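You operate a simulated robot arm through the tools that you are given. There is no shell and no other tool.

You are at the controls of a simulated robot arm. One attempt, no reset.

JOB
Shut the fullest docked cube light in the blue box, then bring the other two to 50% on STORE.
Fine: lift it out while the charger is off; shut the lid; switch off at the end; the other two stay in their wells; leave the light beside the charger alone. Set down upright: what you pick out.

Only the result counts: the job must be done as asked and must still hold three seconds after the hand-in. Knocking over, shifting, dropping, spilling or breaking anything else fails it. Lids that push on must go on centred and level and be pressed home; caps that screw on are set level and turned clockwise until they are tight.

ROBOT AND FRAMES
A 6-joint arm with a two-finger gripper, fixed in place. Base frame: the origin is at the foot of the arm, x ahead of it, y to its left, z up; the work surface is at about z = 0.86. Lengths are in m, angles in degrees, forces in N, time in s.
With the tool pointing down near the work surface it reaches from about 0.5 to 0.82 m from the base axis. Its first joint turns from -166.0 to 166.0 degrees. Payload 1.66 kg.
Tool frame: the origin (TCP) lies between the finger pads and is the grasp point; the fingertips stand 0.016 m ahead of it; z points along the fingers, y is the line along which they close. The gripper opens to 0.111 m. The gripper's body begins 0.104 m behind the TCP.
Orientation is told as [roll, pitch, yaw] about the base's x, y, z axes, in that order, counted from this pose: with the fingers straight down and closing along the base's y, the tool's x points along the base's -x, its y along +y and its z along -z.

CONTROLS
- The arm moves only by the tool nudge_tool. Its argument "rows" is a list that holds one entry, the list of rows, each a list of 7 numbers: the turn, a rotation vector about the base's x, y, z in units of 6 degrees (1.0 is 6 degrees), then the shift along the base's x, y, z in units of 50 mm (1.0 is 50 mm), then the closure, from 0 (fully open) to 1 (shut). In form: [[[wx, wy, wz, dx, dy, dz, gripper], ...]]. A call has 1 to 20 rows; each row shifts and turns the commanded pose from where the row before left it. A call with a number of a shift or a turn outside -1 to 1 is refused whole. Each row takes 0.2 s and may step no farther than 0.05 m and 8.6 degrees from the row before; otherwise, or with a gripper value out of range, the whole call is refused. Where a pose cannot be reached the arm comes as near as it can. A force on the tool above 40 N (or 10 N above the force at the start of the call, whichever is more), or a blocked arm, ends the call early, and 0.2 s more pass. Each finger halts on what it meets, pressing with about 25 N; the grip force reading is that of the motor and also rises with nothing between the fingers. The clock runs only during rows and for 0.2 s after the last one: add rows that do not move to give the fingers time. It gives the time, the measured TCP pose, the force on the tool (base axes), the opening and the grip force at its end, in the units of the frame above (readings bear some noise), with the torque about the TCP (base axes, N m) and any sound that the robot's microphone picked up.
- Cameras (640 x 400 px; columns grow to the right, rows downward): "scene" is fixed at [0.211, 0.5073, 1.4868]; the picture's right is [-0.82, -0.57, 0.00], its down [-0.24, 0.35, -0.90] and it looks along [0.51, -0.75, -0.43] (base axes); focal length 356 px, centre (320, 200). "wrist" rides on the gripper at [0.07, 0.014, -0.143] in the tool frame; the picture's right is [-0.19, 0.98, 0.00], its down [-0.87, -0.17, -0.47] and it looks along [-0.46, -0.09, 0.88] (tool axes); focal length 230 px, centre (320, 200). There is no depth. A picture from a camera that has moved, and an enlarged one, comes with that camera's place and axes in the base frame and with its lens. The place of the scene camera against the robot may be out by one fixed shift of up to 0.012 m in any direction.
- snapshot(camera): a new picture of that camera. No time passes.
- lift_body(by): slides the trunk up (or, below 0, down) by that many m; the arm rides with it, the base frame stays. It gives what a move gives, with no picture.
- zoom(camera, box): a new picture of the part [left, top, right, bottom] of that camera's present view, enlarged. No time passes.
- close_job(): hands the job in; it is judged then, once.

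Places have to be worked out from the pictures, the camera data and where the tool is seen. Open the gripper and draw the arm clear of the work before you hand the job in, unless the task says otherwise.

The tools are called by a JSON object that holds its "api" and its "payload". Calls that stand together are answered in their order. nudge_tool: Moves the arm, as the interface text tells. Its arguments: {"type":"object","properties":{"rows":{"type":"array","items":{"type":"array","items":{"type":"array","items":{"type":"number"}}}}},"required":["rows"]} The other tools are called the same way: lift_body (by) slides the trunk up or down; snapshot (camera) takes a picture; zoom (camera, box) takes an enlarged picture of a part of a camera's view; close_job () hands the job in.

At the start:

```text
t: 0.0
eef_pos: [0.4953, -0.0871, 1.2629]
tool_rot: [0.0, 0.0, 0.0]
force: [0.7, 0.5, -0.1]
wrist_torque: [0.01, 0.02, 0.01]
gripper_width: 0.1109
finger_force: 0.3
trunk travel left (down, up): [-0.25, 0.34]
```

scene: 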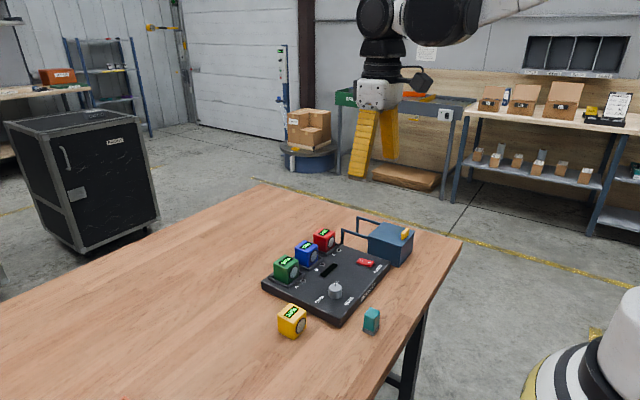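
wrist: 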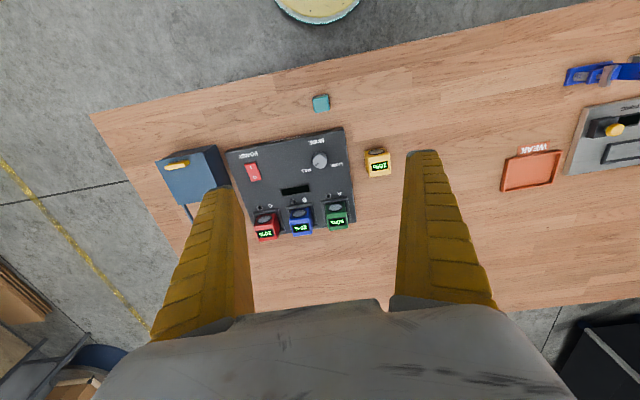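

I'll look closely at the charger and its surroundings before I move anything.

{"api": "zoom", "payload": {"camera": "scene", "box": [250, 200, 430, 345]}}

{"api": "zoom", "payload": {"camera": "wrist", "box": [150, 90, 410, 250]}}

{"api": "zoom", "payload": {"camera": "wrist", "box": [480, 40, 640, 220]}}

```text
2.76 times, centred on (340, 272) of scene
camera zoom: at [0.211, 0.5073, 1.4868], right [-0.82, -0.57, 0.0], down [-0.24, 0.35, -0.9], along [0.51, -0.75, -0.43], focal length 981 px, centre (265, 0)
```

zoom: 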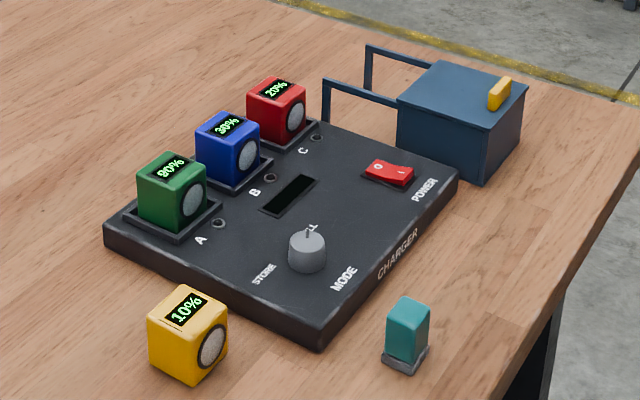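

```text
2.46 times, centred on (280, 170) of wrist
camera zoom: at [0.4267, -0.0721, 1.405], right [0.19, 0.98, 0.0], down [0.87, -0.17, 0.47], along [0.46, -0.09, -0.88], focal length 566 px, centre (418, 274)
```

zoom: 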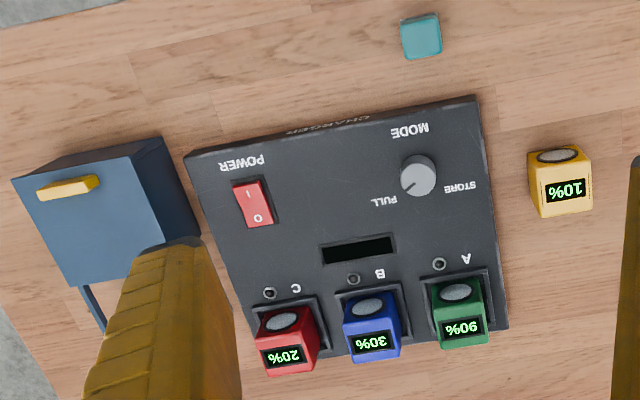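

```text
2.22 times, centred on (560, 130) of wrist
camera zoom: at [0.4267, -0.0721, 1.405], right [0.19, 0.98, 0.0], down [0.87, -0.17, 0.47], along [0.46, -0.09, -0.88], focal length 511 px, centre (-213, 356)
```

zoom: 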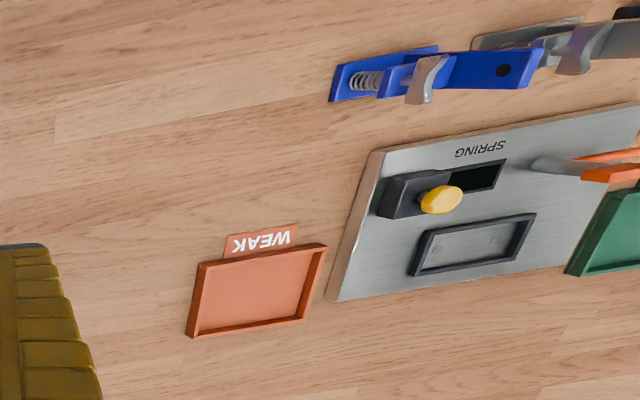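

Green (A) reads 90% and is the fullest, blue is 30% and red 20%. The power rocker, mode knob and box need a closer view, so I'll move the wrist camera nearer to the box first, staying high.

{"api": "nudge_tool", "payload": {"rows": [[[0, 0, 0, 0, -0.83, -0.1, 0], [0, 0, 0, 0, -0.83, -0.1, 0], [0, 0, 0, 0, -0.83, -0.1, 0], [0, 0, 0, 0, -0.83, -0.1, 0], [0, 0, 0, 0, -0.83, -0.1, 0], [0, 0, 0, 0, -0.83, -0.1, 0], [0, 0, 0, 0, -0.83, -0.1, 0]]]}}

{"api": "snapshot", "payload": {"camera": "wrist"}}

{"api": "zoom", "payload": {"camera": "scene", "box": [330, 200, 430, 280]}}

```text
t: 1.6
eef_pos: [0.4956, -0.3768, 1.2271]
tool_rot: [0.0, -0.1, 0.1]
force: [0.1, 0.1, -0.7]
wrist_torque: [0.01, 0.01, -0.01]
gripper_width: 0.1108
finger_force: 0.1
trunk travel left (down, up): [-0.25, 0.34]
```

```text
taken
camera wrist: at [0.4266, -0.3637, 1.3696], right [0.19, 0.98, 0.0], down [0.87, -0.17, 0.47], along [0.46, -0.09, -0.88], focal length 230 px, centre (320, 200)
```

wrist: 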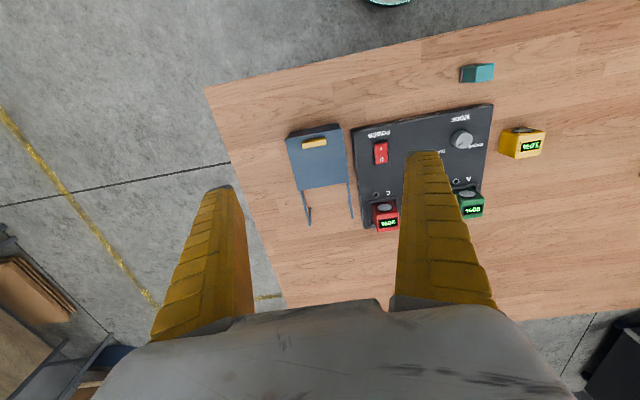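

```text
5.00 times, centred on (380, 240) of scene
camera zoom: at [0.211, 0.5073, 1.4868], right [-0.82, -0.57, 0.0], down [-0.24, 0.35, -0.9], along [0.51, -0.75, -0.43], focal length 1777 px, centre (20, 0)
```

zoom: 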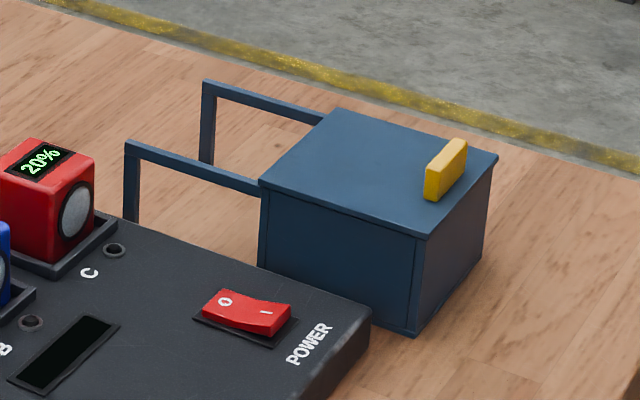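

The box has a lid that slides along two rails toward +x, with a yellow rib handle. I'll zoom in to measure these places.

{"api": "zoom", "payload": {"camera": "wrist", "box": [270, 90, 430, 240]}}

{"api": "zoom", "payload": {"camera": "wrist", "box": [350, 90, 550, 240]}}

```text
2.67 times, centred on (350, 165) of wrist
camera zoom: at [0.4266, -0.3637, 1.3696], right [0.19, 0.98, 0.0], down [0.87, -0.17, 0.47], along [0.46, -0.09, -0.88], focal length 614 px, centre (240, 293)
```

zoom: 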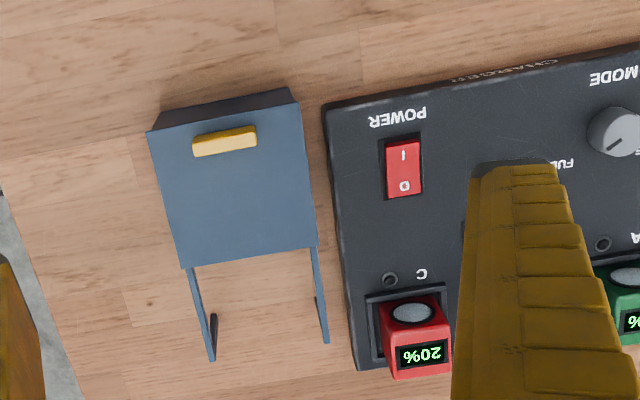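

```text
2.67 times, centred on (450, 165) of wrist
camera zoom: at [0.4266, -0.3637, 1.3696], right [0.19, 0.98, 0.0], down [0.87, -0.17, 0.47], along [0.46, -0.09, -0.88], focal length 614 px, centre (-27, 293)
```

zoom: 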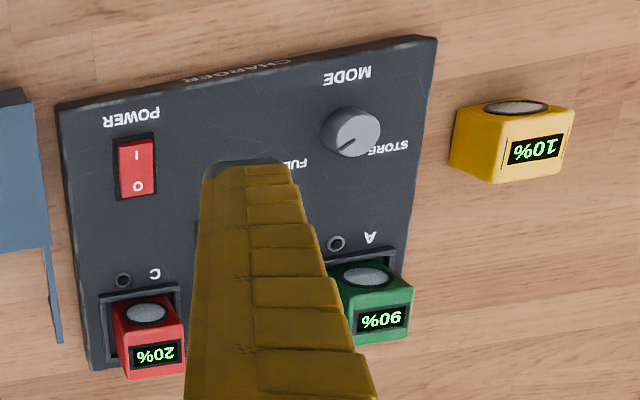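

Triangulating from the two wrist views gives:

| Item | Position |
|---|---|
| Lid handle | about (0.527, -0.394), top near z 0.95 |
| Box | x 0.514–0.623, y -0.448 to -0.341 |
| Green cube | (0.735, -0.088), top z 0.943 |
| Knob | (0.587, -0.104) |
| Power rocker | (0.588, -0.264) |

Next I'll yaw 90° and hover above the handle.

{"api": "nudge_tool", "payload": {"rows": [[[0, 0, 1, 0.042, -0.023, -0.236, 0], [0, 0, 1, 0.042, -0.023, -0.236, 0], [0, 0, 1, 0.042, -0.023, -0.236, 0], [0, 0, 1, 0.042, -0.023, -0.236, 0], [0, 0, 1, 0.042, -0.023, -0.236, 0], [0, 0, 1, 0.042, -0.023, -0.236, 0], [0, 0, 1, 0.042, -0.023, -0.236, 0.2], [0, 0, 1, 0.042, -0.023, -0.236, 0.4], [0, 0, 1, 0.042, -0.023, -0.236, 0.5], [0, 0, 1, 0.042, -0.023, -0.236, 0.6], [0, 0, 1, 0.042, -0.023, -0.236, 0.6], [0, 0, 1, 0.042, -0.023, -0.236, 0.6], [0, 0, 1, 0.042, -0.023, -0.236, 0.6], [0, 0, 1, 0.042, -0.023, -0.236, 0.6], [0, 0, 1, 0.042, -0.023, -0.236, 0.6], [0, 0, 0, 0, 0, 0, 0.6]]]}}

{"api": "snapshot", "payload": {"camera": "wrist"}}

{"api": "snapshot", "payload": {"camera": "scene"}}

```text
t: 5.0
eef_pos: [0.5284, -0.393, 1.0495]
tool_rot: [0.0, 0.0, 90.1]
force: [0.6, -0.8, -0.3]
wrist_torque: [-0.01, 0.0, 0.02]
gripper_width: 0.0469
finger_force: 1.4
trunk travel left (down, up): [-0.25, 0.34]
```

```text
taken
camera wrist: at [0.5144, -0.4616, 1.1929], right [-0.98, 0.19, 0.0], down [0.17, 0.87, 0.47], along [0.09, 0.46, -0.88], focal length 230 px, centre (320, 200)
```

wrist: 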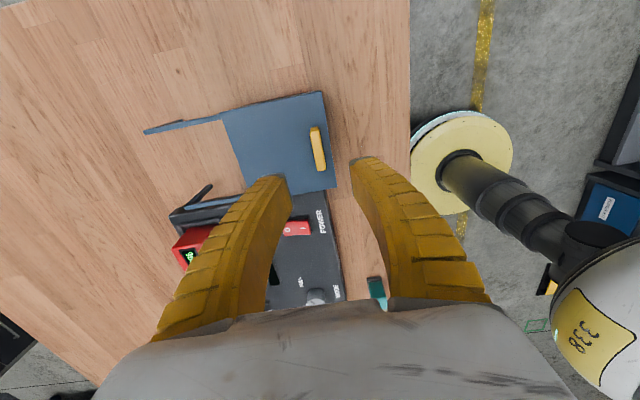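

```text
taken
```

scene: 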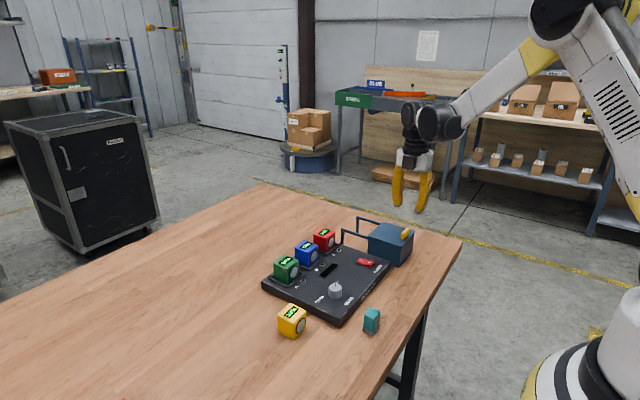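

The handle shows at about (0.5295, -0.395), right under the TCP. I'll go down to tip height just around the handle top and check with both cameras.

{"api": "nudge_tool", "payload": {"rows": [[[0, 0, 0, 0.02, -0.04, -0.4, 0.6], [0, 0, 0, 0, 0, -0.4, 0.6], [0, 0, 0, 0, 0, -0.4, 0.6], [0, 0, 0, 0, 0, -0.4, 0.6]]]}}

{"api": "zoom", "payload": {"camera": "wrist", "box": [220, 100, 420, 240]}}

{"api": "zoom", "payload": {"camera": "scene", "box": [330, 200, 430, 280]}}

```text
t: 6.0
eef_pos: [0.5284, -0.3955, 0.9691]
tool_rot: [0.0, 0.0, 89.9]
force: [-0.3, -0.1, 0.2]
wrist_torque: [-0.02, 0.01, -0.04]
gripper_width: 0.0468
finger_force: 1.4
trunk travel left (down, up): [-0.25, 0.34]
```

```text
2.86 times, centred on (320, 170) of wrist
camera zoom: at [0.516, -0.4645, 1.1128], right [-0.98, 0.19, 0.0], down [0.17, 0.87, 0.47], along [0.09, 0.46, -0.88], focal length 657 px, centre (320, 286)
```

zoom: 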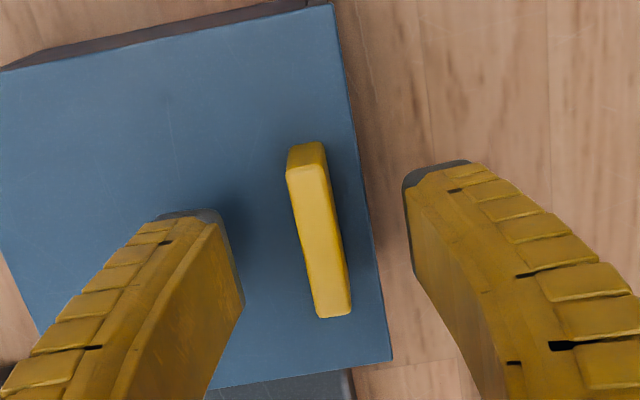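

```text
5.00 times, centred on (380, 240) of scene
camera zoom: at [0.211, 0.5073, 1.4868], right [-0.82, -0.57, 0.0], down [-0.24, 0.35, -0.9], along [0.51, -0.75, -0.43], focal length 1777 px, centre (20, 0)
```

zoom: 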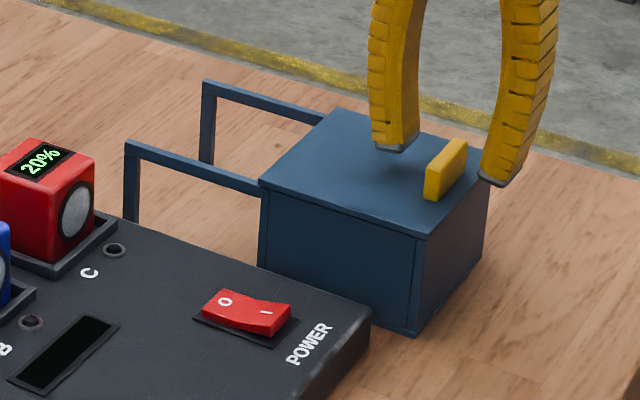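

The fingers straddle the handle nicely. I'll go down another 10 mm in small steps, watching the force.

{"api": "nudge_tool", "payload": {"rows": [[[0, 0, 0, 0, 0, -0.1, 0.6], [0, 0, 0, 0, 0, -0.1, 0.6]]]}}

{"api": "zoom", "payload": {"camera": "scene", "box": [380, 210, 430, 250]}}

```text
t: 6.6
eef_pos: [0.5286, -0.3962, 0.9606]
tool_rot: [0.0, 0.0, 90.0]
force: [0.0, 0.3, 0.7]
wrist_torque: [-0.02, 0.0, 0.03]
gripper_width: 0.0466
finger_force: 1.8
trunk travel left (down, up): [-0.25, 0.34]
```

```text
10.00 times, centred on (405, 230) of scene
camera zoom: at [0.211, 0.5073, 1.4868], right [-0.82, -0.57, 0.0], down [-0.24, 0.35, -0.9], along [0.51, -0.75, -0.43], focal length 3554 px, centre (-530, -100)
```

zoom: 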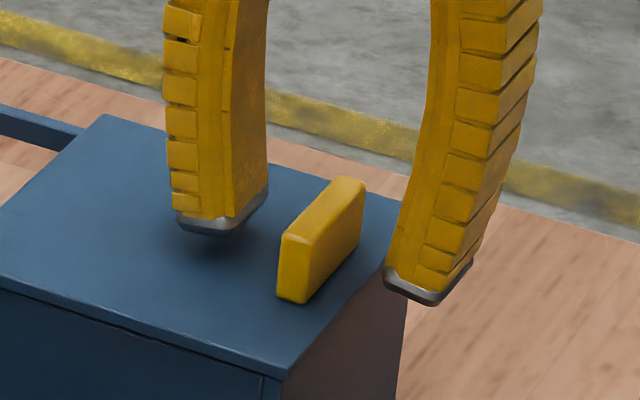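

The tips are still a few mm above the lid. I'll go 4 mm lower and close on the rib.

{"api": "nudge_tool", "payload": {"rows": [[[0, 0, 0, 0, 0, -0.08, 0.6], [0, 0, 0, 0, 0, 0, 0.75], [0, 0, 0, 0, 0, 0, 0.9], [0, 0, 0, 0, 0, 0, 0.95], [0, 0, 0, 0, 0, 0, 0.95]]]}}

{"api": "zoom", "payload": {"camera": "scene", "box": [380, 210, 430, 250]}}

```text
t: 7.8
eef_pos: [0.5292, -0.3958, 0.9548]
tool_rot: [0.1, 0.0, 90.0]
force: [1.6, -0.7, 0.6]
wrist_torque: [-0.01, 0.02, 0.02]
gripper_width: 0.0101
finger_force: 3.7
trunk travel left (down, up): [-0.25, 0.34]
```

```text
10.00 times, centred on (405, 230) of scene
camera zoom: at [0.211, 0.5073, 1.4868], right [-0.82, -0.57, 0.0], down [-0.24, 0.35, -0.9], along [0.51, -0.75, -0.43], focal length 3554 px, centre (-530, -100)
```

zoom: 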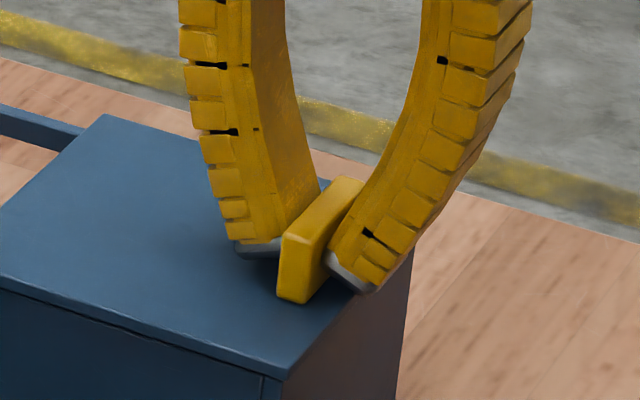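

The rib is gripped at 10 mm wide. I'll start sliding the lid toward +x gently.

{"api": "nudge_tool", "payload": {"rows": [[[0, 0, 0, 0.1, 0, 0, 1], [0, 0, 0, 0.2, 0, 0, 1], [0, 0, 0, 0.2, 0, 0, 1], [0, 0, 0, 0.2, 0, 0, 1]]]}}

{"api": "zoom", "payload": {"camera": "scene", "box": [330, 200, 430, 280]}}

```text
t: 8.8
eef_pos: [0.5628, -0.3958, 0.956]
tool_rot: [-0.1, 0.1, 89.9]
force: [0.4, -0.8, 5.3]
wrist_torque: [-0.13, -0.01, 0.0]
gripper_width: 0.0057
finger_force: 34.2
trunk travel left (down, up): [-0.25, 0.34]
```

```text
5.00 times, centred on (380, 240) of scene
camera zoom: at [0.211, 0.5073, 1.4868], right [-0.82, -0.57, 0.0], down [-0.24, 0.35, -0.9], along [0.51, -0.75, -0.43], focal length 1777 px, centre (20, 0)
```

zoom: 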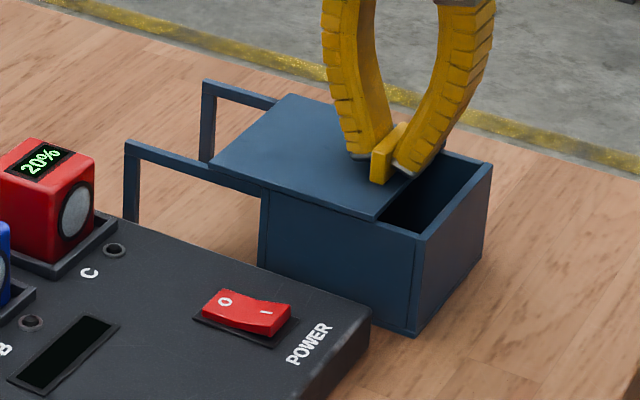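

The lid is sliding well. I'll carry on in small steps until it is fully open.

{"api": "nudge_tool", "payload": {"rows": [[[0, 0, 0, 0.2, 0, 0, 0.95], [0, 0, 0, 0.2, 0, 0, 0.95], [0, 0, 0, 0.2, 0, 0, 0.95], [0, 0, 0, 0.2, 0, 0, 0.95], [0, 0, 0, 0.2, 0, 0, 0.95], [0, 0, 0, 0.2, 0, 0, 0.95]]]}}

{"api": "zoom", "payload": {"camera": "scene", "box": [330, 200, 430, 280]}}

```text
t: 10.2
eef_pos: [0.6247, -0.3949, 0.955]
tool_rot: [0.0, 0.0, 90.0]
force: [0.1, -2.1, 4.7]
wrist_torque: [0.31, 0.0, -0.02]
gripper_width: 0.0084
finger_force: 25.1
trunk travel left (down, up): [-0.25, 0.34]
```

```text
5.00 times, centred on (380, 240) of scene
camera zoom: at [0.211, 0.5073, 1.4868], right [-0.82, -0.57, 0.0], down [-0.24, 0.35, -0.9], along [0.51, -0.75, -0.43], focal length 1777 px, centre (20, 0)
```

zoom: 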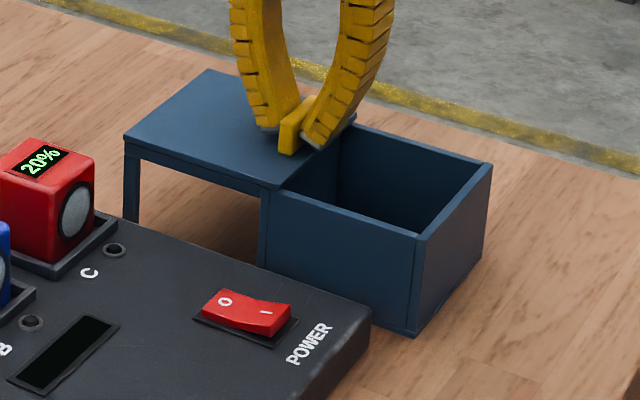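

The lid is open wide enough. I'll release, rise, un-yaw and head for the green cube.

{"api": "nudge_tool", "payload": {"rows": [[[0, 0, 0, 0, 0, 0, 0.7], [0, 0, 0, 0, 0, 0, 0.6], [0, 0, 0, 0, 0, 0, 0.6], [0, 0, 0, 0, 0, 0.3, 0.6], [0, 0, 0, 0, 0, 0.6, 0.5], [0, 0, 0, 0, 0, 0.8, 0.3], [0, 0, 0, 0, 0, 0.8, 0.1], [0, 0, 0, 0, 0, 0.5, 0]]]}}

{"api": "nudge_tool", "payload": {"rows": [[[0, 0, -1, 0.05, 0.4, 0, 0.1], [0, 0, -1, 0.05, 0.4, 0, 0.1], [0, 0, -1, 0.05, 0.4, 0, 0.1], [0, 0, -1, 0.05, 0.4, 0, 0.1], [0, 0, -1, 0.05, 0.4, 0, 0.1], [0, 0, -1, 0.05, 0.4, 0, 0.1], [0, 0, -1, 0.05, 0.4, 0, 0.1], [0, 0, -1, 0.05, 0.4, 0, 0.1], [0, 0, -1, 0.05, 0.4, 0, 0.1], [0, 0, -1, 0.05, 0.4, 0, 0.1], [0, 0, -1, 0.05, 0.4, 0, 0.1], [0, 0, -1, 0.05, 0.4, 0, 0.1], [0, 0, -1, 0.05, 0.4, 0, 0.1], [0, 0, -1, 0.05, 0.4, 0, 0.1], [0, 0, -1, 0.05, 0.4, 0, 0.1], [0, 0, 0, 0, 0, 0, 0.1]]]}}

{"api": "snapshot", "payload": {"camera": "wrist"}}

{"api": "snapshot", "payload": {"camera": "scene"}}

```text
t: 12.0
eef_pos: [0.6249, -0.3945, 1.1079]
tool_rot: [0.0, -0.1, 90.0]
force: [-0.1, 0.3, 0.4]
wrist_torque: [-0.01, 0.0, -0.03]
gripper_width: 0.111
finger_force: 0.1
trunk travel left (down, up): [-0.25, 0.34]
```

```text
t: 15.4
eef_pos: [0.6609, -0.0961, 1.1057]
tool_rot: [0.0, 0.0, -0.1]
force: [0.6, -0.1, -1.1]
wrist_torque: [-0.03, 0.01, 0.0]
gripper_width: 0.1006
finger_force: 0.3
trunk travel left (down, up): [-0.25, 0.34]
```

```text
taken
camera wrist: at [0.5917, -0.081, 1.2485], right [0.19, 0.98, 0.0], down [0.87, -0.17, 0.47], along [0.46, -0.09, -0.88], focal length 230 px, centre (320, 200)
```

wrist: 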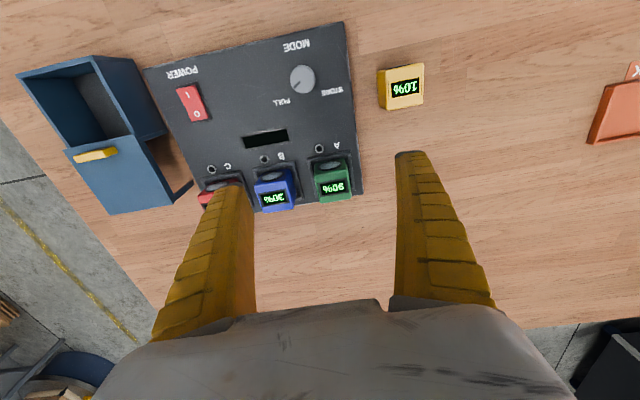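

```text
taken
```

scene: 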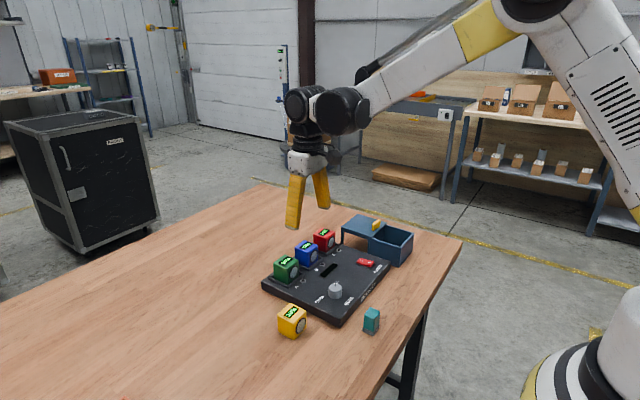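

The green cube still computes to about (0.735, -0.089). I'll zoom in to refine its extents and check the charger's state.

{"api": "zoom", "payload": {"camera": "wrist", "box": [240, 130, 370, 220]}}

{"api": "zoom", "payload": {"camera": "wrist", "box": [160, 30, 360, 170]}}

```text
4.44 times, centred on (305, 175) of wrist
camera zoom: at [0.5917, -0.081, 1.2485], right [0.19, 0.98, 0.0], down [0.87, -0.17, 0.47], along [0.46, -0.09, -0.88], focal length 1022 px, centre (387, 311)
```

zoom: 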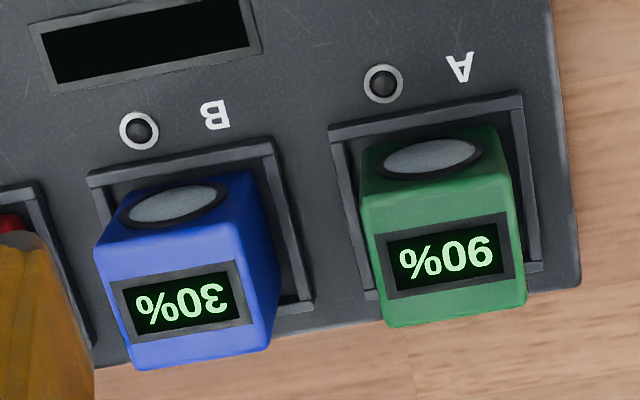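

```text
2.86 times, centred on (260, 100) of wrist
camera zoom: at [0.5917, -0.081, 1.2485], right [0.19, 0.98, 0.0], down [0.87, -0.17, 0.47], along [0.46, -0.09, -0.88], focal length 657 px, centre (491, 486)
```

zoom: 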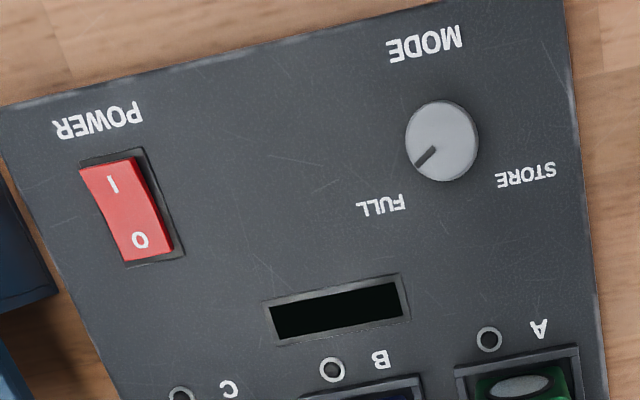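

The display is dark and the knob points to FULL. The green cube's centre is (0.734, -0.089), about 46 mm wide and axis-aligned, so I'll move above it with the gripper pre-closed to about 75 mm.

{"api": "nudge_tool", "payload": {"rows": [[[0, 0, 0, 0.487, 0.048, -0.4, 0.32], [0, 0, 0, 0.487, 0.048, -0.4, 0.32], [0, 0, 0, 0.487, 0.048, -0.4, 0.32], [0, 0, 0, 0, 0, -0.4, 0.32], [0, 0, 0, 0, 0, -0.4, 0.32], [0, 0, 0, 0, 0, 0, 0.32]]]}}

{"api": "snapshot", "payload": {"camera": "wrist"}}

{"api": "zoom", "payload": {"camera": "scene", "box": [240, 190, 365, 290]}}

```text
t: 16.8
eef_pos: [0.7331, -0.0873, 1.0058]
tool_rot: [-0.1, 0.0, 0.1]
force: [-0.7, -0.4, 1.0]
wrist_torque: [0.02, 0.02, 0.03]
gripper_width: 0.0771
finger_force: 1.1
trunk travel left (down, up): [-0.25, 0.34]
```

```text
taken
camera wrist: at [0.6643, -0.0732, 1.1486], right [0.19, 0.98, 0.0], down [0.87, -0.17, 0.47], along [0.46, -0.09, -0.88], focal length 230 px, centre (320, 200)
```

wrist: 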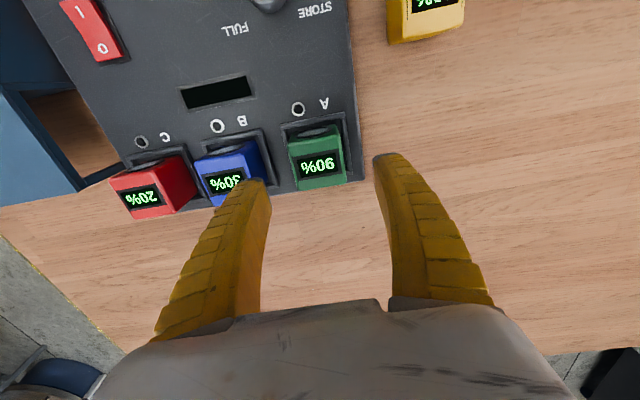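

```text
4.00 times, centred on (302, 240) of scene
camera zoom: at [0.211, 0.5073, 1.4868], right [-0.82, -0.57, 0.0], down [-0.24, 0.35, -0.9], along [0.51, -0.75, -0.43], focal length 1422 px, centre (390, 40)
```

zoom: 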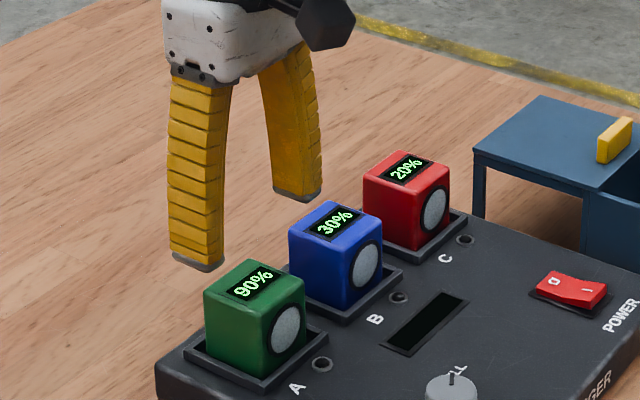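

Position is confirmed as (0.734, -0.089). I'll go down to TCP z ≈ 0.927, so the tips stay above the well rim, and check before closing.

{"api": "nudge_tool", "payload": {"rows": [[[0, 0, 0, 0.02, -0.03, -0.35, 0.32], [0, 0, 0, 0, 0, -0.35, 0.32], [0, 0, 0, 0, 0, -0.35, 0.32], [0, 0, 0, 0, 0, -0.35, 0.32], [0, 0, 0, 0, 0, -0.17, 0.32], [0, 0, 0, 0, 0, 0, 0.32]]]}}

{"api": "zoom", "payload": {"camera": "wrist", "box": [220, 100, 420, 240]}}

{"api": "zoom", "payload": {"camera": "scene", "box": [240, 210, 340, 290]}}

```text
t: 18.2
eef_pos: [0.7354, -0.0884, 0.9283]
tool_rot: [0.0, 0.1, 0.0]
force: [0.2, 1.0, 0.1]
wrist_torque: [0.02, 0.0, 0.02]
gripper_width: 0.0769
finger_force: 1.0
trunk travel left (down, up): [-0.25, 0.34]
```

```text
2.86 times, centred on (320, 170) of wrist
camera zoom: at [0.6657, -0.0755, 1.0705], right [0.19, 0.98, 0.0], down [0.87, -0.17, 0.47], along [0.46, -0.09, -0.88], focal length 657 px, centre (320, 286)
```

zoom: 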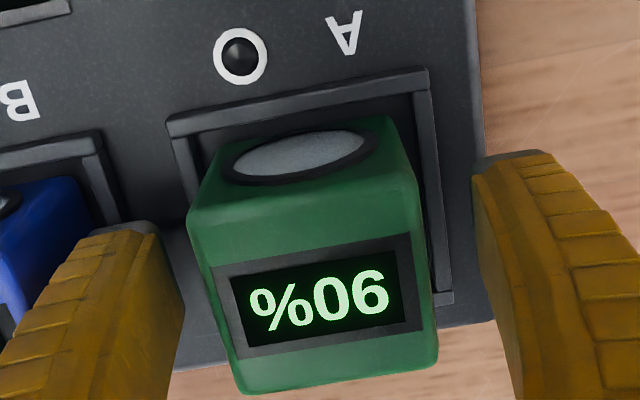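

```text
5.00 times, centred on (290, 250) of scene
camera zoom: at [0.211, 0.5073, 1.4868], right [-0.82, -0.57, 0.0], down [-0.24, 0.35, -0.9], along [0.51, -0.75, -0.43], focal length 1777 px, centre (470, -50)
```

zoom: 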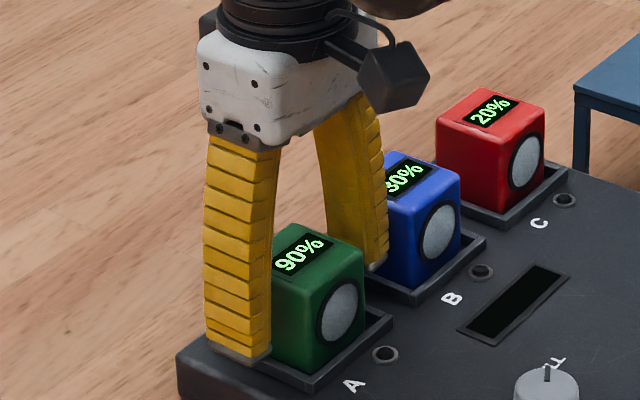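

The fingers clear blue and sit symmetrically around green. Now I'll close on it.

{"api": "nudge_tool", "payload": {"rows": [[[0, 0, 0, 0, 0, 0, 0.45], [0, 0, 0, 0, 0, 0, 0.55], [0, 0, 0, 0, 0, 0, 0.65], [0, 0, 0, 0, 0, 0, 0.8], [0, 0, 0, 0, 0, 0, 0.8]]]}}

```text
t: 19.4
eef_pos: [0.735, -0.0905, 0.9281]
tool_rot: [0.0, 0.0, 0.0]
force: [4.0, -0.5, 9.7]
wrist_torque: [-0.01, -0.05, -0.03]
gripper_width: 0.0472
finger_force: 25.0
trunk travel left (down, up): [-0.25, 0.34]
```

I have it gripped at 47 mm. I'll lift it slowly straight up.

{"api": "nudge_tool", "payload": {"rows": [[[0, 0, 0, 0, 0, 0.1, 0.8], [0, 0, 0, 0, 0, 0.15, 0.8], [0, 0, 0, 0, 0, 0.2, 0.8], [0, 0, 0, 0, 0, 0.3, 0.8]]]}}

{"api": "zoom", "payload": {"camera": "scene", "box": [240, 190, 365, 290]}}

```text
t: 20.4
eef_pos: [0.7348, -0.0895, 0.9659]
tool_rot: [0.0, 0.0, 0.0]
force: [0.9, 0.3, -0.5]
wrist_torque: [-0.02, -0.03, -0.03]
gripper_width: 0.0233
finger_force: 0.1
trunk travel left (down, up): [-0.25, 0.34]
```

```text
4.00 times, centred on (302, 240) of scene
camera zoom: at [0.211, 0.5073, 1.4868], right [-0.82, -0.57, 0.0], down [-0.24, 0.35, -0.9], along [0.51, -0.75, -0.43], focal length 1422 px, centre (390, 40)
```

zoom: 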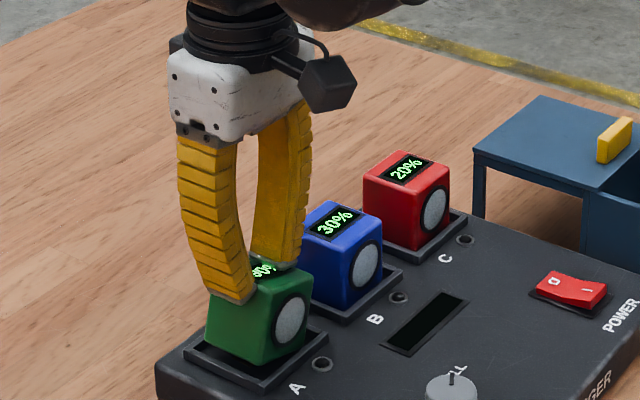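

The fingers slipped off the top, and green stayed in or near its well. I'll rise a little, open the gripper and inspect it.

{"api": "nudge_tool", "payload": {"rows": [[[0, 0, 0, 0, 0, 0.2, 0.8], [0, 0, 0, 0, 0, 0.4, 0.6], [0, 0, 0, 0, 0, 0.4, 0.32], [0, 0, 0, 0, 0, 0, 0.32]]]}}

{"api": "zoom", "payload": {"camera": "scene", "box": [250, 220, 350, 300]}}

{"api": "zoom", "payload": {"camera": "wrist", "box": [180, 80, 380, 220]}}

```text
t: 21.4
eef_pos: [0.7352, -0.0901, 1.0147]
tool_rot: [0.0, -0.1, 0.0]
force: [0.3, -0.3, -0.2]
wrist_torque: [-0.01, 0.0, 0.02]
gripper_width: 0.0768
finger_force: 0.9
trunk travel left (down, up): [-0.25, 0.34]
```

```text
5.00 times, centred on (300, 260) of scene
camera zoom: at [0.211, 0.5073, 1.4868], right [-0.82, -0.57, 0.0], down [-0.24, 0.35, -0.9], along [0.51, -0.75, -0.43], focal length 1777 px, centre (420, -100)
```

zoom: 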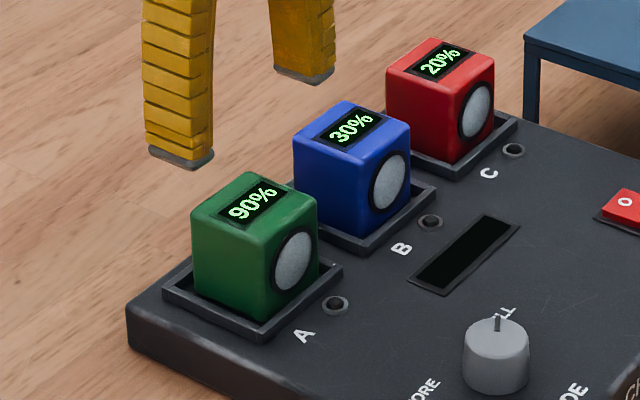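

```text
2.86 times, centred on (280, 150) of wrist
camera zoom: at [0.666, -0.0762, 1.1578], right [0.19, 0.98, 0.0], down [0.87, -0.17, 0.47], along [0.46, -0.09, -0.88], focal length 657 px, centre (434, 343)
```

zoom: 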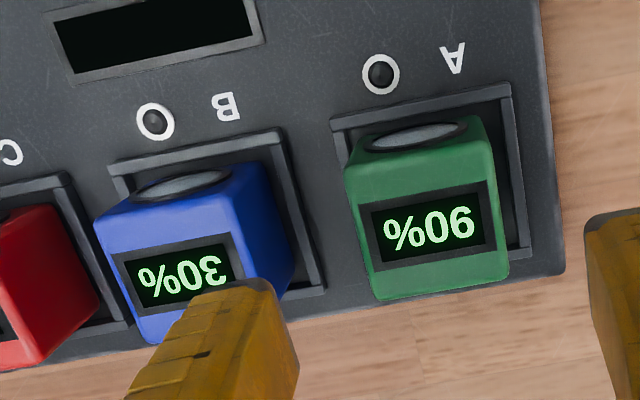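

Green is seated again and undisturbed. I'll re-grip slightly lower and harder, reading the forces at each stage.

{"api": "nudge_tool", "payload": {"rows": [[[0, 0, 0, -0.02, 0.02, -0.4, 0.32], [0, 0, 0, 0, 0, -0.4, 0.32], [0, 0, 0, 0, 0, -0.4, 0.32], [0, 0, 0, 0, 0, -0.4, 0.32], [0, 0, 0, 0, 0, -0.2, 0.32], [0, 0, 0, 0, 0, 0, 0.32]]]}}

{"api": "zoom", "payload": {"camera": "scene", "box": [250, 230, 325, 290]}}

```text
t: 22.8
eef_pos: [0.7328, -0.0894, 0.9232]
tool_rot: [0.0, 0.0, 0.0]
force: [0.1, 0.2, -0.4]
wrist_torque: [-0.01, 0.01, -0.01]
gripper_width: 0.0772
finger_force: 1.1
trunk travel left (down, up): [-0.25, 0.34]
```

```text
6.67 times, centred on (288, 260) of scene
camera zoom: at [0.211, 0.5073, 1.4868], right [-0.82, -0.57, 0.0], down [-0.24, 0.35, -0.9], along [0.51, -0.75, -0.43], focal length 2370 px, centre (537, -200)
```

zoom: 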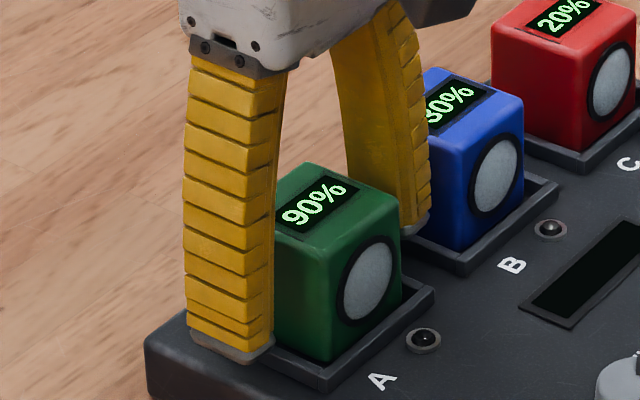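

The tips are at about z 0.907 with no contact. I'll close now and look at the readings before lifting.

{"api": "nudge_tool", "payload": {"rows": [[[0, 0, 0, 0, 0, 0, 0.45], [0, 0, 0, 0, 0, 0, 0.55], [0, 0, 0, 0, 0, 0, 0.65], [0, 0, 0, 0, 0, 0, 0.8], [0, 0, 0, 0, 0, 0, 1.0], [0, 0, 0, 0, 0, 0, 1.0]]]}}

{"api": "zoom", "payload": {"camera": "scene", "box": [250, 230, 325, 290]}}

{"api": "snapshot", "payload": {"camera": "wrist"}}

```text
t: 24.2
eef_pos: [0.7326, -0.0888, 0.9262]
tool_rot: [-0.1, 0.0, -0.1]
force: [4.4, 0.0, 9.8]
wrist_torque: [-0.02, -0.07, 0.02]
gripper_width: 0.0472
finger_force: 24.9
trunk travel left (down, up): [-0.25, 0.34]
```

```text
6.67 times, centred on (288, 260) of scene
camera zoom: at [0.211, 0.5073, 1.4868], right [-0.82, -0.57, 0.0], down [-0.24, 0.35, -0.9], along [0.51, -0.75, -0.43], focal length 2370 px, centre (537, -200)
```

zoom: 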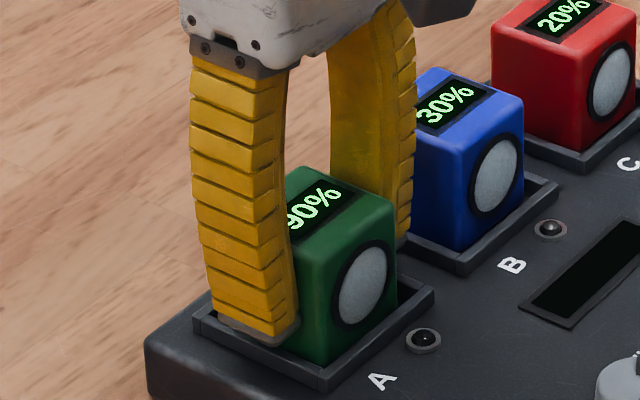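

```text
taken
camera wrist: at [0.6636, -0.0746, 1.0681], right [0.19, 0.98, 0.0], down [0.87, -0.17, 0.47], along [0.46, -0.09, -0.88], focal length 230 px, centre (320, 200)
```

wrist: 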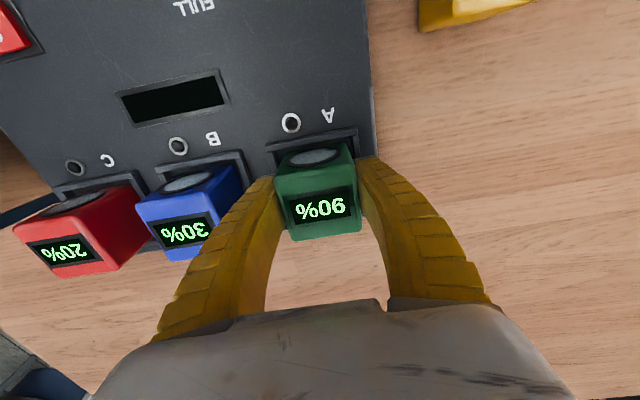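

The grip is at 25 N with some upward reaction of about 10 N. I'll lift very slowly and watch the force.

{"api": "nudge_tool", "payload": {"rows": [[[0, 0, 0, 0, 0, 0.05, 1.0], [0, 0, 0, 0, 0, 0.05, 1.0], [0, 0, 0, 0, 0, 0, 1.0]]]}}

{"api": "zoom", "payload": {"camera": "scene", "box": [250, 230, 325, 290]}}

```text
t: 25.0
eef_pos: [0.7341, -0.0884, 0.9307]
tool_rot: [0.0, 0.0, 0.0]
force: [-0.3, 0.0, -3.1]
wrist_torque: [0.01, 0.03, -0.02]
gripper_width: 0.0461
finger_force: 25.4
trunk travel left (down, up): [-0.25, 0.34]
```

```text
6.67 times, centred on (288, 260) of scene
camera zoom: at [0.211, 0.5073, 1.4868], right [-0.82, -0.57, 0.0], down [-0.24, 0.35, -0.9], along [0.51, -0.75, -0.43], focal length 2370 px, centre (537, -200)
```

zoom: 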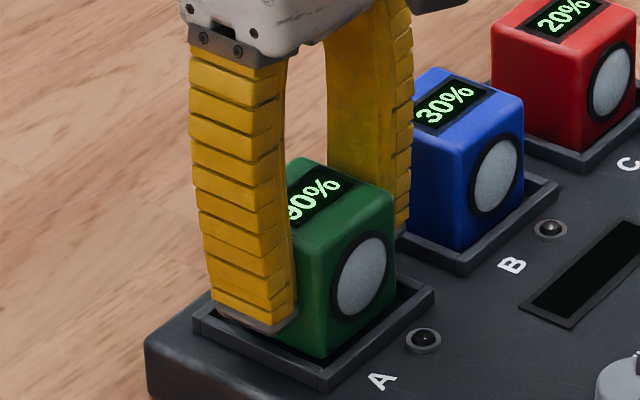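

Green is rising with the fingers and the force is only about -3 N. I'll continue slowly.

{"api": "nudge_tool", "payload": {"rows": [[[0, 0, 0, 0, 0, 0.05, 1.0], [0, 0, 0, 0, 0, 0.05, 1.0], [0, 0, 0, 0, 0, 0.05, 1.0], [0, 0, 0, 0, 0, 0.05, 1.0], [0, 0, 0, 0, 0, 0, 1.0]]]}}

{"api": "zoom", "payload": {"camera": "scene", "box": [250, 230, 325, 290]}}

```text
t: 26.2
eef_pos: [0.7336, -0.0889, 0.9393]
tool_rot: [0.0, 0.1, 0.0]
force: [0.0, 0.5, -2.5]
wrist_torque: [-0.02, 0.0, 0.04]
gripper_width: 0.046
finger_force: 25.1
trunk travel left (down, up): [-0.25, 0.34]
```

```text
6.67 times, centred on (288, 260) of scene
camera zoom: at [0.211, 0.5073, 1.4868], right [-0.82, -0.57, 0.0], down [-0.24, 0.35, -0.9], along [0.51, -0.75, -0.43], focal length 2370 px, centre (537, -200)
```

zoom: 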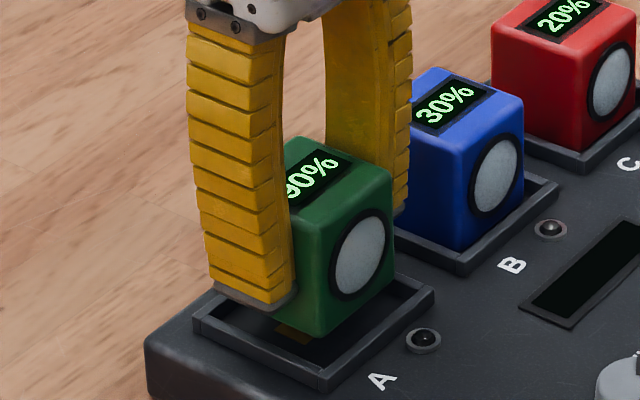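

Green is clear of its well and hanging level. I'll lift to z ≈ 1.05.

{"api": "nudge_tool", "payload": {"rows": [[[0, 0, 0, 0, 0, 0.1, 1.0], [0, 0, 0, 0, 0, 0.2, 1.0], [0, 0, 0, 0, 0, 0.3, 1.0], [0, 0, 0, 0, 0, 0.4, 1.0], [0, 0, 0, 0, 0, 0.4, 1.0], [0, 0, 0, 0, 0, 0.4, 1.0], [0, 0, 0, 0, 0, 0.3, 1.0], [0, 0, 0, 0, 0, 0.1, 1.0]]]}}

{"api": "snapshot", "payload": {"camera": "wrist"}}

{"api": "zoom", "payload": {"camera": "scene", "box": [240, 180, 420, 310]}}

```text
t: 28.0
eef_pos: [0.7334, -0.0885, 1.0503]
tool_rot: [0.0, 0.0, 0.0]
force: [0.6, 0.0, -2.0]
wrist_torque: [-0.05, -0.01, -0.01]
gripper_width: 0.046
finger_force: 24.7
trunk travel left (down, up): [-0.25, 0.34]
```

```text
taken
camera wrist: at [0.6646, -0.0742, 1.1936], right [0.19, 0.98, 0.0], down [0.87, -0.17, 0.47], along [0.46, -0.09, -0.88], focal length 230 px, centre (320, 200)
```

wrist: 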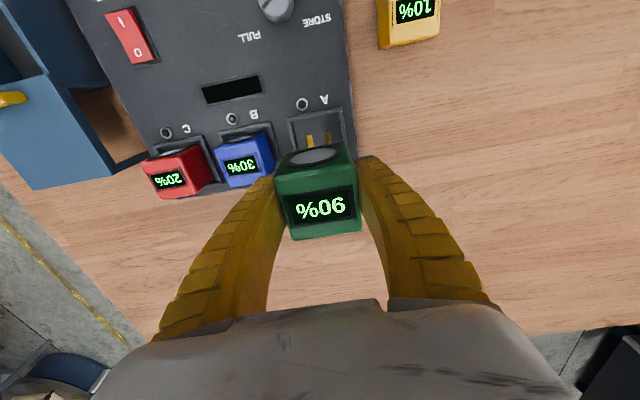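

```text
3.08 times, centred on (330, 245) of scene
camera zoom: at [0.211, 0.5073, 1.4868], right [-0.82, -0.57, 0.0], down [-0.24, 0.35, -0.9], along [0.51, -0.75, -0.43], focal length 1094 px, centre (289, 62)
```

zoom: 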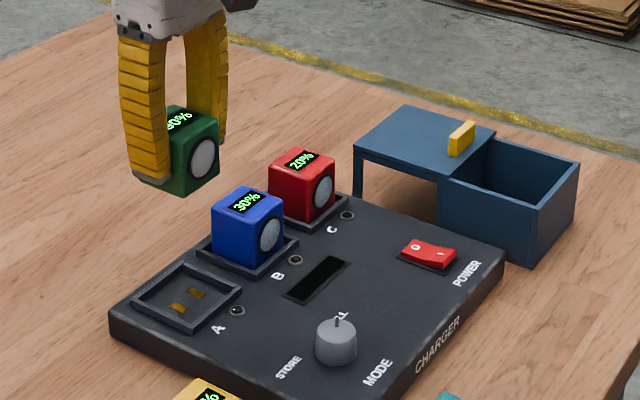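

Green is held firmly and upright. I'll carry it over to above the open box.

{"api": "nudge_tool", "payload": {"rows": [[[0, 0, 0, -0.212, -0.382, 0, 1.0], [0, 0, 0, -0.212, -0.382, 0, 1.0], [0, 0, 0, -0.212, -0.382, 0, 1.0], [0, 0, 0, -0.212, -0.382, 0, 1.0], [0, 0, 0, -0.212, -0.382, 0, 1.0], [0, 0, 0, -0.212, -0.382, 0, 1.0], [0, 0, 0, -0.212, -0.382, 0, 1.0], [0, 0, 0, -0.212, -0.382, 0, 1.0], [0, 0, 0, -0.212, -0.382, 0, 1.0], [0, 0, 0, -0.212, -0.382, 0, 1.0], [0, 0, 0, -0.212, -0.382, 0, 1.0], [0, 0, 0, -0.212, -0.382, 0, 1.0], [0, 0, 0, -0.212, -0.382, 0, 1.0], [0, 0, 0, -0.212, -0.382, 0, 1.0], [0, 0, 0, -0.212, -0.382, 0, 1.0], [0, 0, 0, -0.212, -0.382, 0, 1.0], [0, 0, 0, 0, 0, 0, 1.0]]]}}

{"api": "snapshot", "payload": {"camera": "wrist"}}

{"api": "zoom", "payload": {"camera": "scene", "box": [320, 170, 445, 270]}}

```text
t: 31.6
eef_pos: [0.5648, -0.3945, 1.0493]
tool_rot: [0.0, 0.1, 0.0]
force: [0.8, -0.5, -3.5]
wrist_torque: [0.03, 0.02, 0.03]
gripper_width: 0.0461
finger_force: 24.7
trunk travel left (down, up): [-0.25, 0.34]
```

```text
taken
camera wrist: at [0.4954, -0.3803, 1.1924], right [0.19, 0.98, 0.0], down [0.87, -0.17, 0.47], along [0.46, -0.09, -0.88], focal length 230 px, centre (320, 200)
```

wrist: 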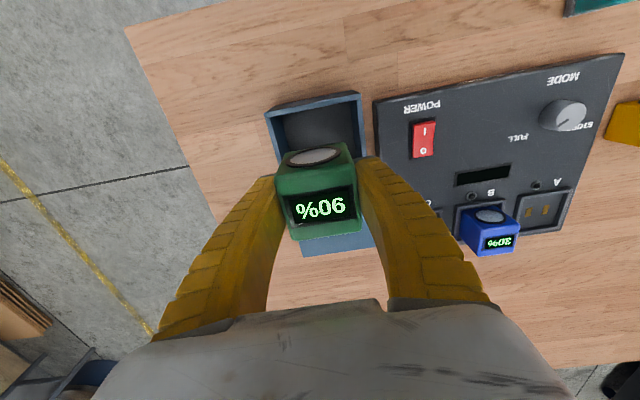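

```text
4.00 times, centred on (382, 220) of scene
camera zoom: at [0.211, 0.5073, 1.4868], right [-0.82, -0.57, 0.0], down [-0.24, 0.35, -0.9], along [0.51, -0.75, -0.43], focal length 1422 px, centre (70, 120)
```

zoom: 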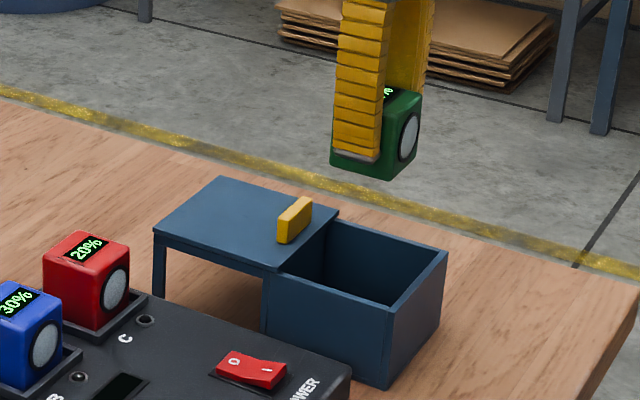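

The box outer span in y is about -0.442 to -0.341 and the lid edge is at x ≈ 0.609, so the cube is centred over the opening. I'll go down to just above the rim and check.

{"api": "nudge_tool", "payload": {"rows": [[[0, 0, 0, 0, 0.03, -0.3, 1.0], [0, 0, 0, 0, 0, -0.4, 1.0], [0, 0, 0, 0, 0, -0.4, 1.0], [0, 0, 0, 0, 0, -0.2, 1.0], [0, 0, 0, 0, 0, 0, 1.0]]]}}

{"api": "snapshot", "payload": {"camera": "wrist"}}

{"api": "zoom", "payload": {"camera": "scene", "box": [345, 190, 445, 270]}}

```text
t: 32.8
eef_pos: [0.5638, -0.3933, 0.9854]
tool_rot: [0.1, 0.0, 0.1]
force: [-0.8, 0.5, -2.6]
wrist_torque: [-0.02, 0.0, -0.04]
gripper_width: 0.046
finger_force: 25.0
trunk travel left (down, up): [-0.25, 0.34]
```

```text
taken
camera wrist: at [0.4945, -0.3792, 1.1276], right [0.19, 0.98, 0.0], down [0.87, -0.17, 0.47], along [0.46, -0.09, -0.88], focal length 230 px, centre (320, 200)
```

wrist: 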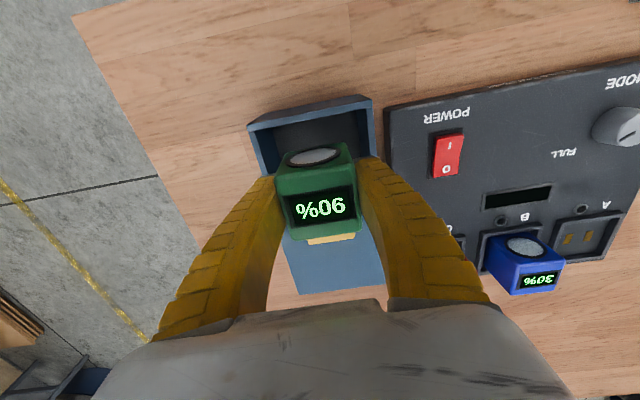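

```text
5.00 times, centred on (395, 230) of scene
camera zoom: at [0.211, 0.5073, 1.4868], right [-0.82, -0.57, 0.0], down [-0.24, 0.35, -0.9], along [0.51, -0.75, -0.43], focal length 1777 px, centre (-55, 50)
```

zoom: 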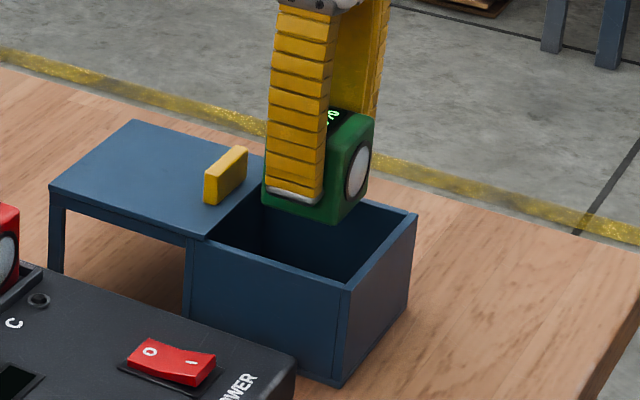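

Alignment is good, with about 20 mm of clearance all around. I'll lower into the box, then feel for the floor in small steps.

{"api": "nudge_tool", "payload": {"rows": [[[0, 0, 0, 0, 0, -0.25, 1.0], [0, 0, 0, 0, 0, -0.3, 1.0], [0, 0, 0, 0, 0, -0.3, 1.0], [0, 0, 0, 0, 0, -0.3, 1.0], [0, 0, 0, 0, 0, -0.3, 1.0], [0, 0, 0, 0, 0, -0.1, 1.0], [0, 0, 0, 0, 0, 0, 1.0]]]}}

{"api": "snapshot", "payload": {"camera": "wrist"}}

{"api": "zoom", "payload": {"camera": "scene", "box": [345, 190, 445, 270]}}

```text
t: 34.4
eef_pos: [0.5641, -0.3931, 0.907]
tool_rot: [0.0, 0.0, -0.1]
force: [0.2, -0.1, -1.9]
wrist_torque: [0.0, 0.01, 0.01]
gripper_width: 0.0458
finger_force: 25.3
trunk travel left (down, up): [-0.25, 0.34]
```

```text
taken
camera wrist: at [0.4949, -0.3788, 1.0504], right [0.19, 0.98, 0.0], down [0.87, -0.17, 0.47], along [0.46, -0.09, -0.88], focal length 230 px, centre (320, 200)
```

wrist: 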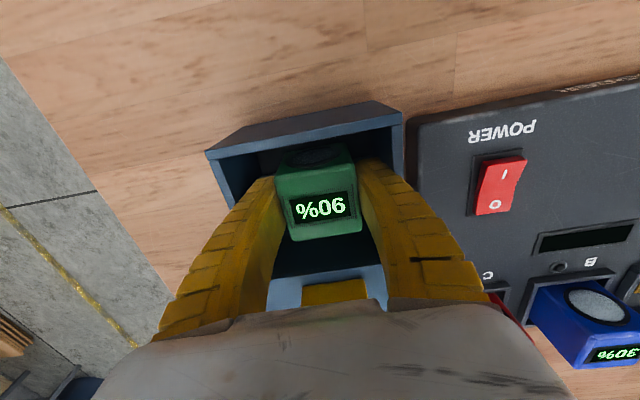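

```text
5.00 times, centred on (395, 230) of scene
camera zoom: at [0.211, 0.5073, 1.4868], right [-0.82, -0.57, 0.0], down [-0.24, 0.35, -0.9], along [0.51, -0.75, -0.43], focal length 1777 px, centre (-55, 50)
```

zoom: 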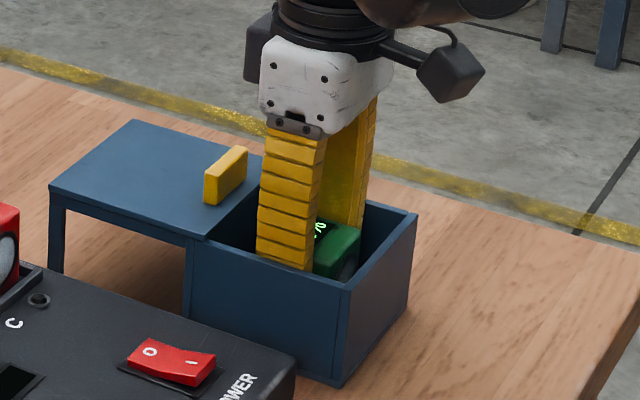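

There's no contact yet, so I'll continue down in 2 mm steps.

{"api": "nudge_tool", "payload": {"rows": [[[0, 0, 0, 0, 0, -0.05, 1.0], [0, 0, 0, 0, 0, -0.05, 1.0], [0, 0, 0, 0, 0, -0.04, 1.0], [0, 0, 0, 0, 0, 0, 1.0]]]}}

```text
t: 35.4
eef_pos: [0.5642, -0.3925, 0.9011]
tool_rot: [0.1, 0.0, 0.0]
force: [1.0, -3.6, 3.7]
wrist_torque: [0.17, -0.02, -0.02]
gripper_width: 0.0457
finger_force: 24.9
trunk travel left (down, up): [-0.25, 0.34]
```

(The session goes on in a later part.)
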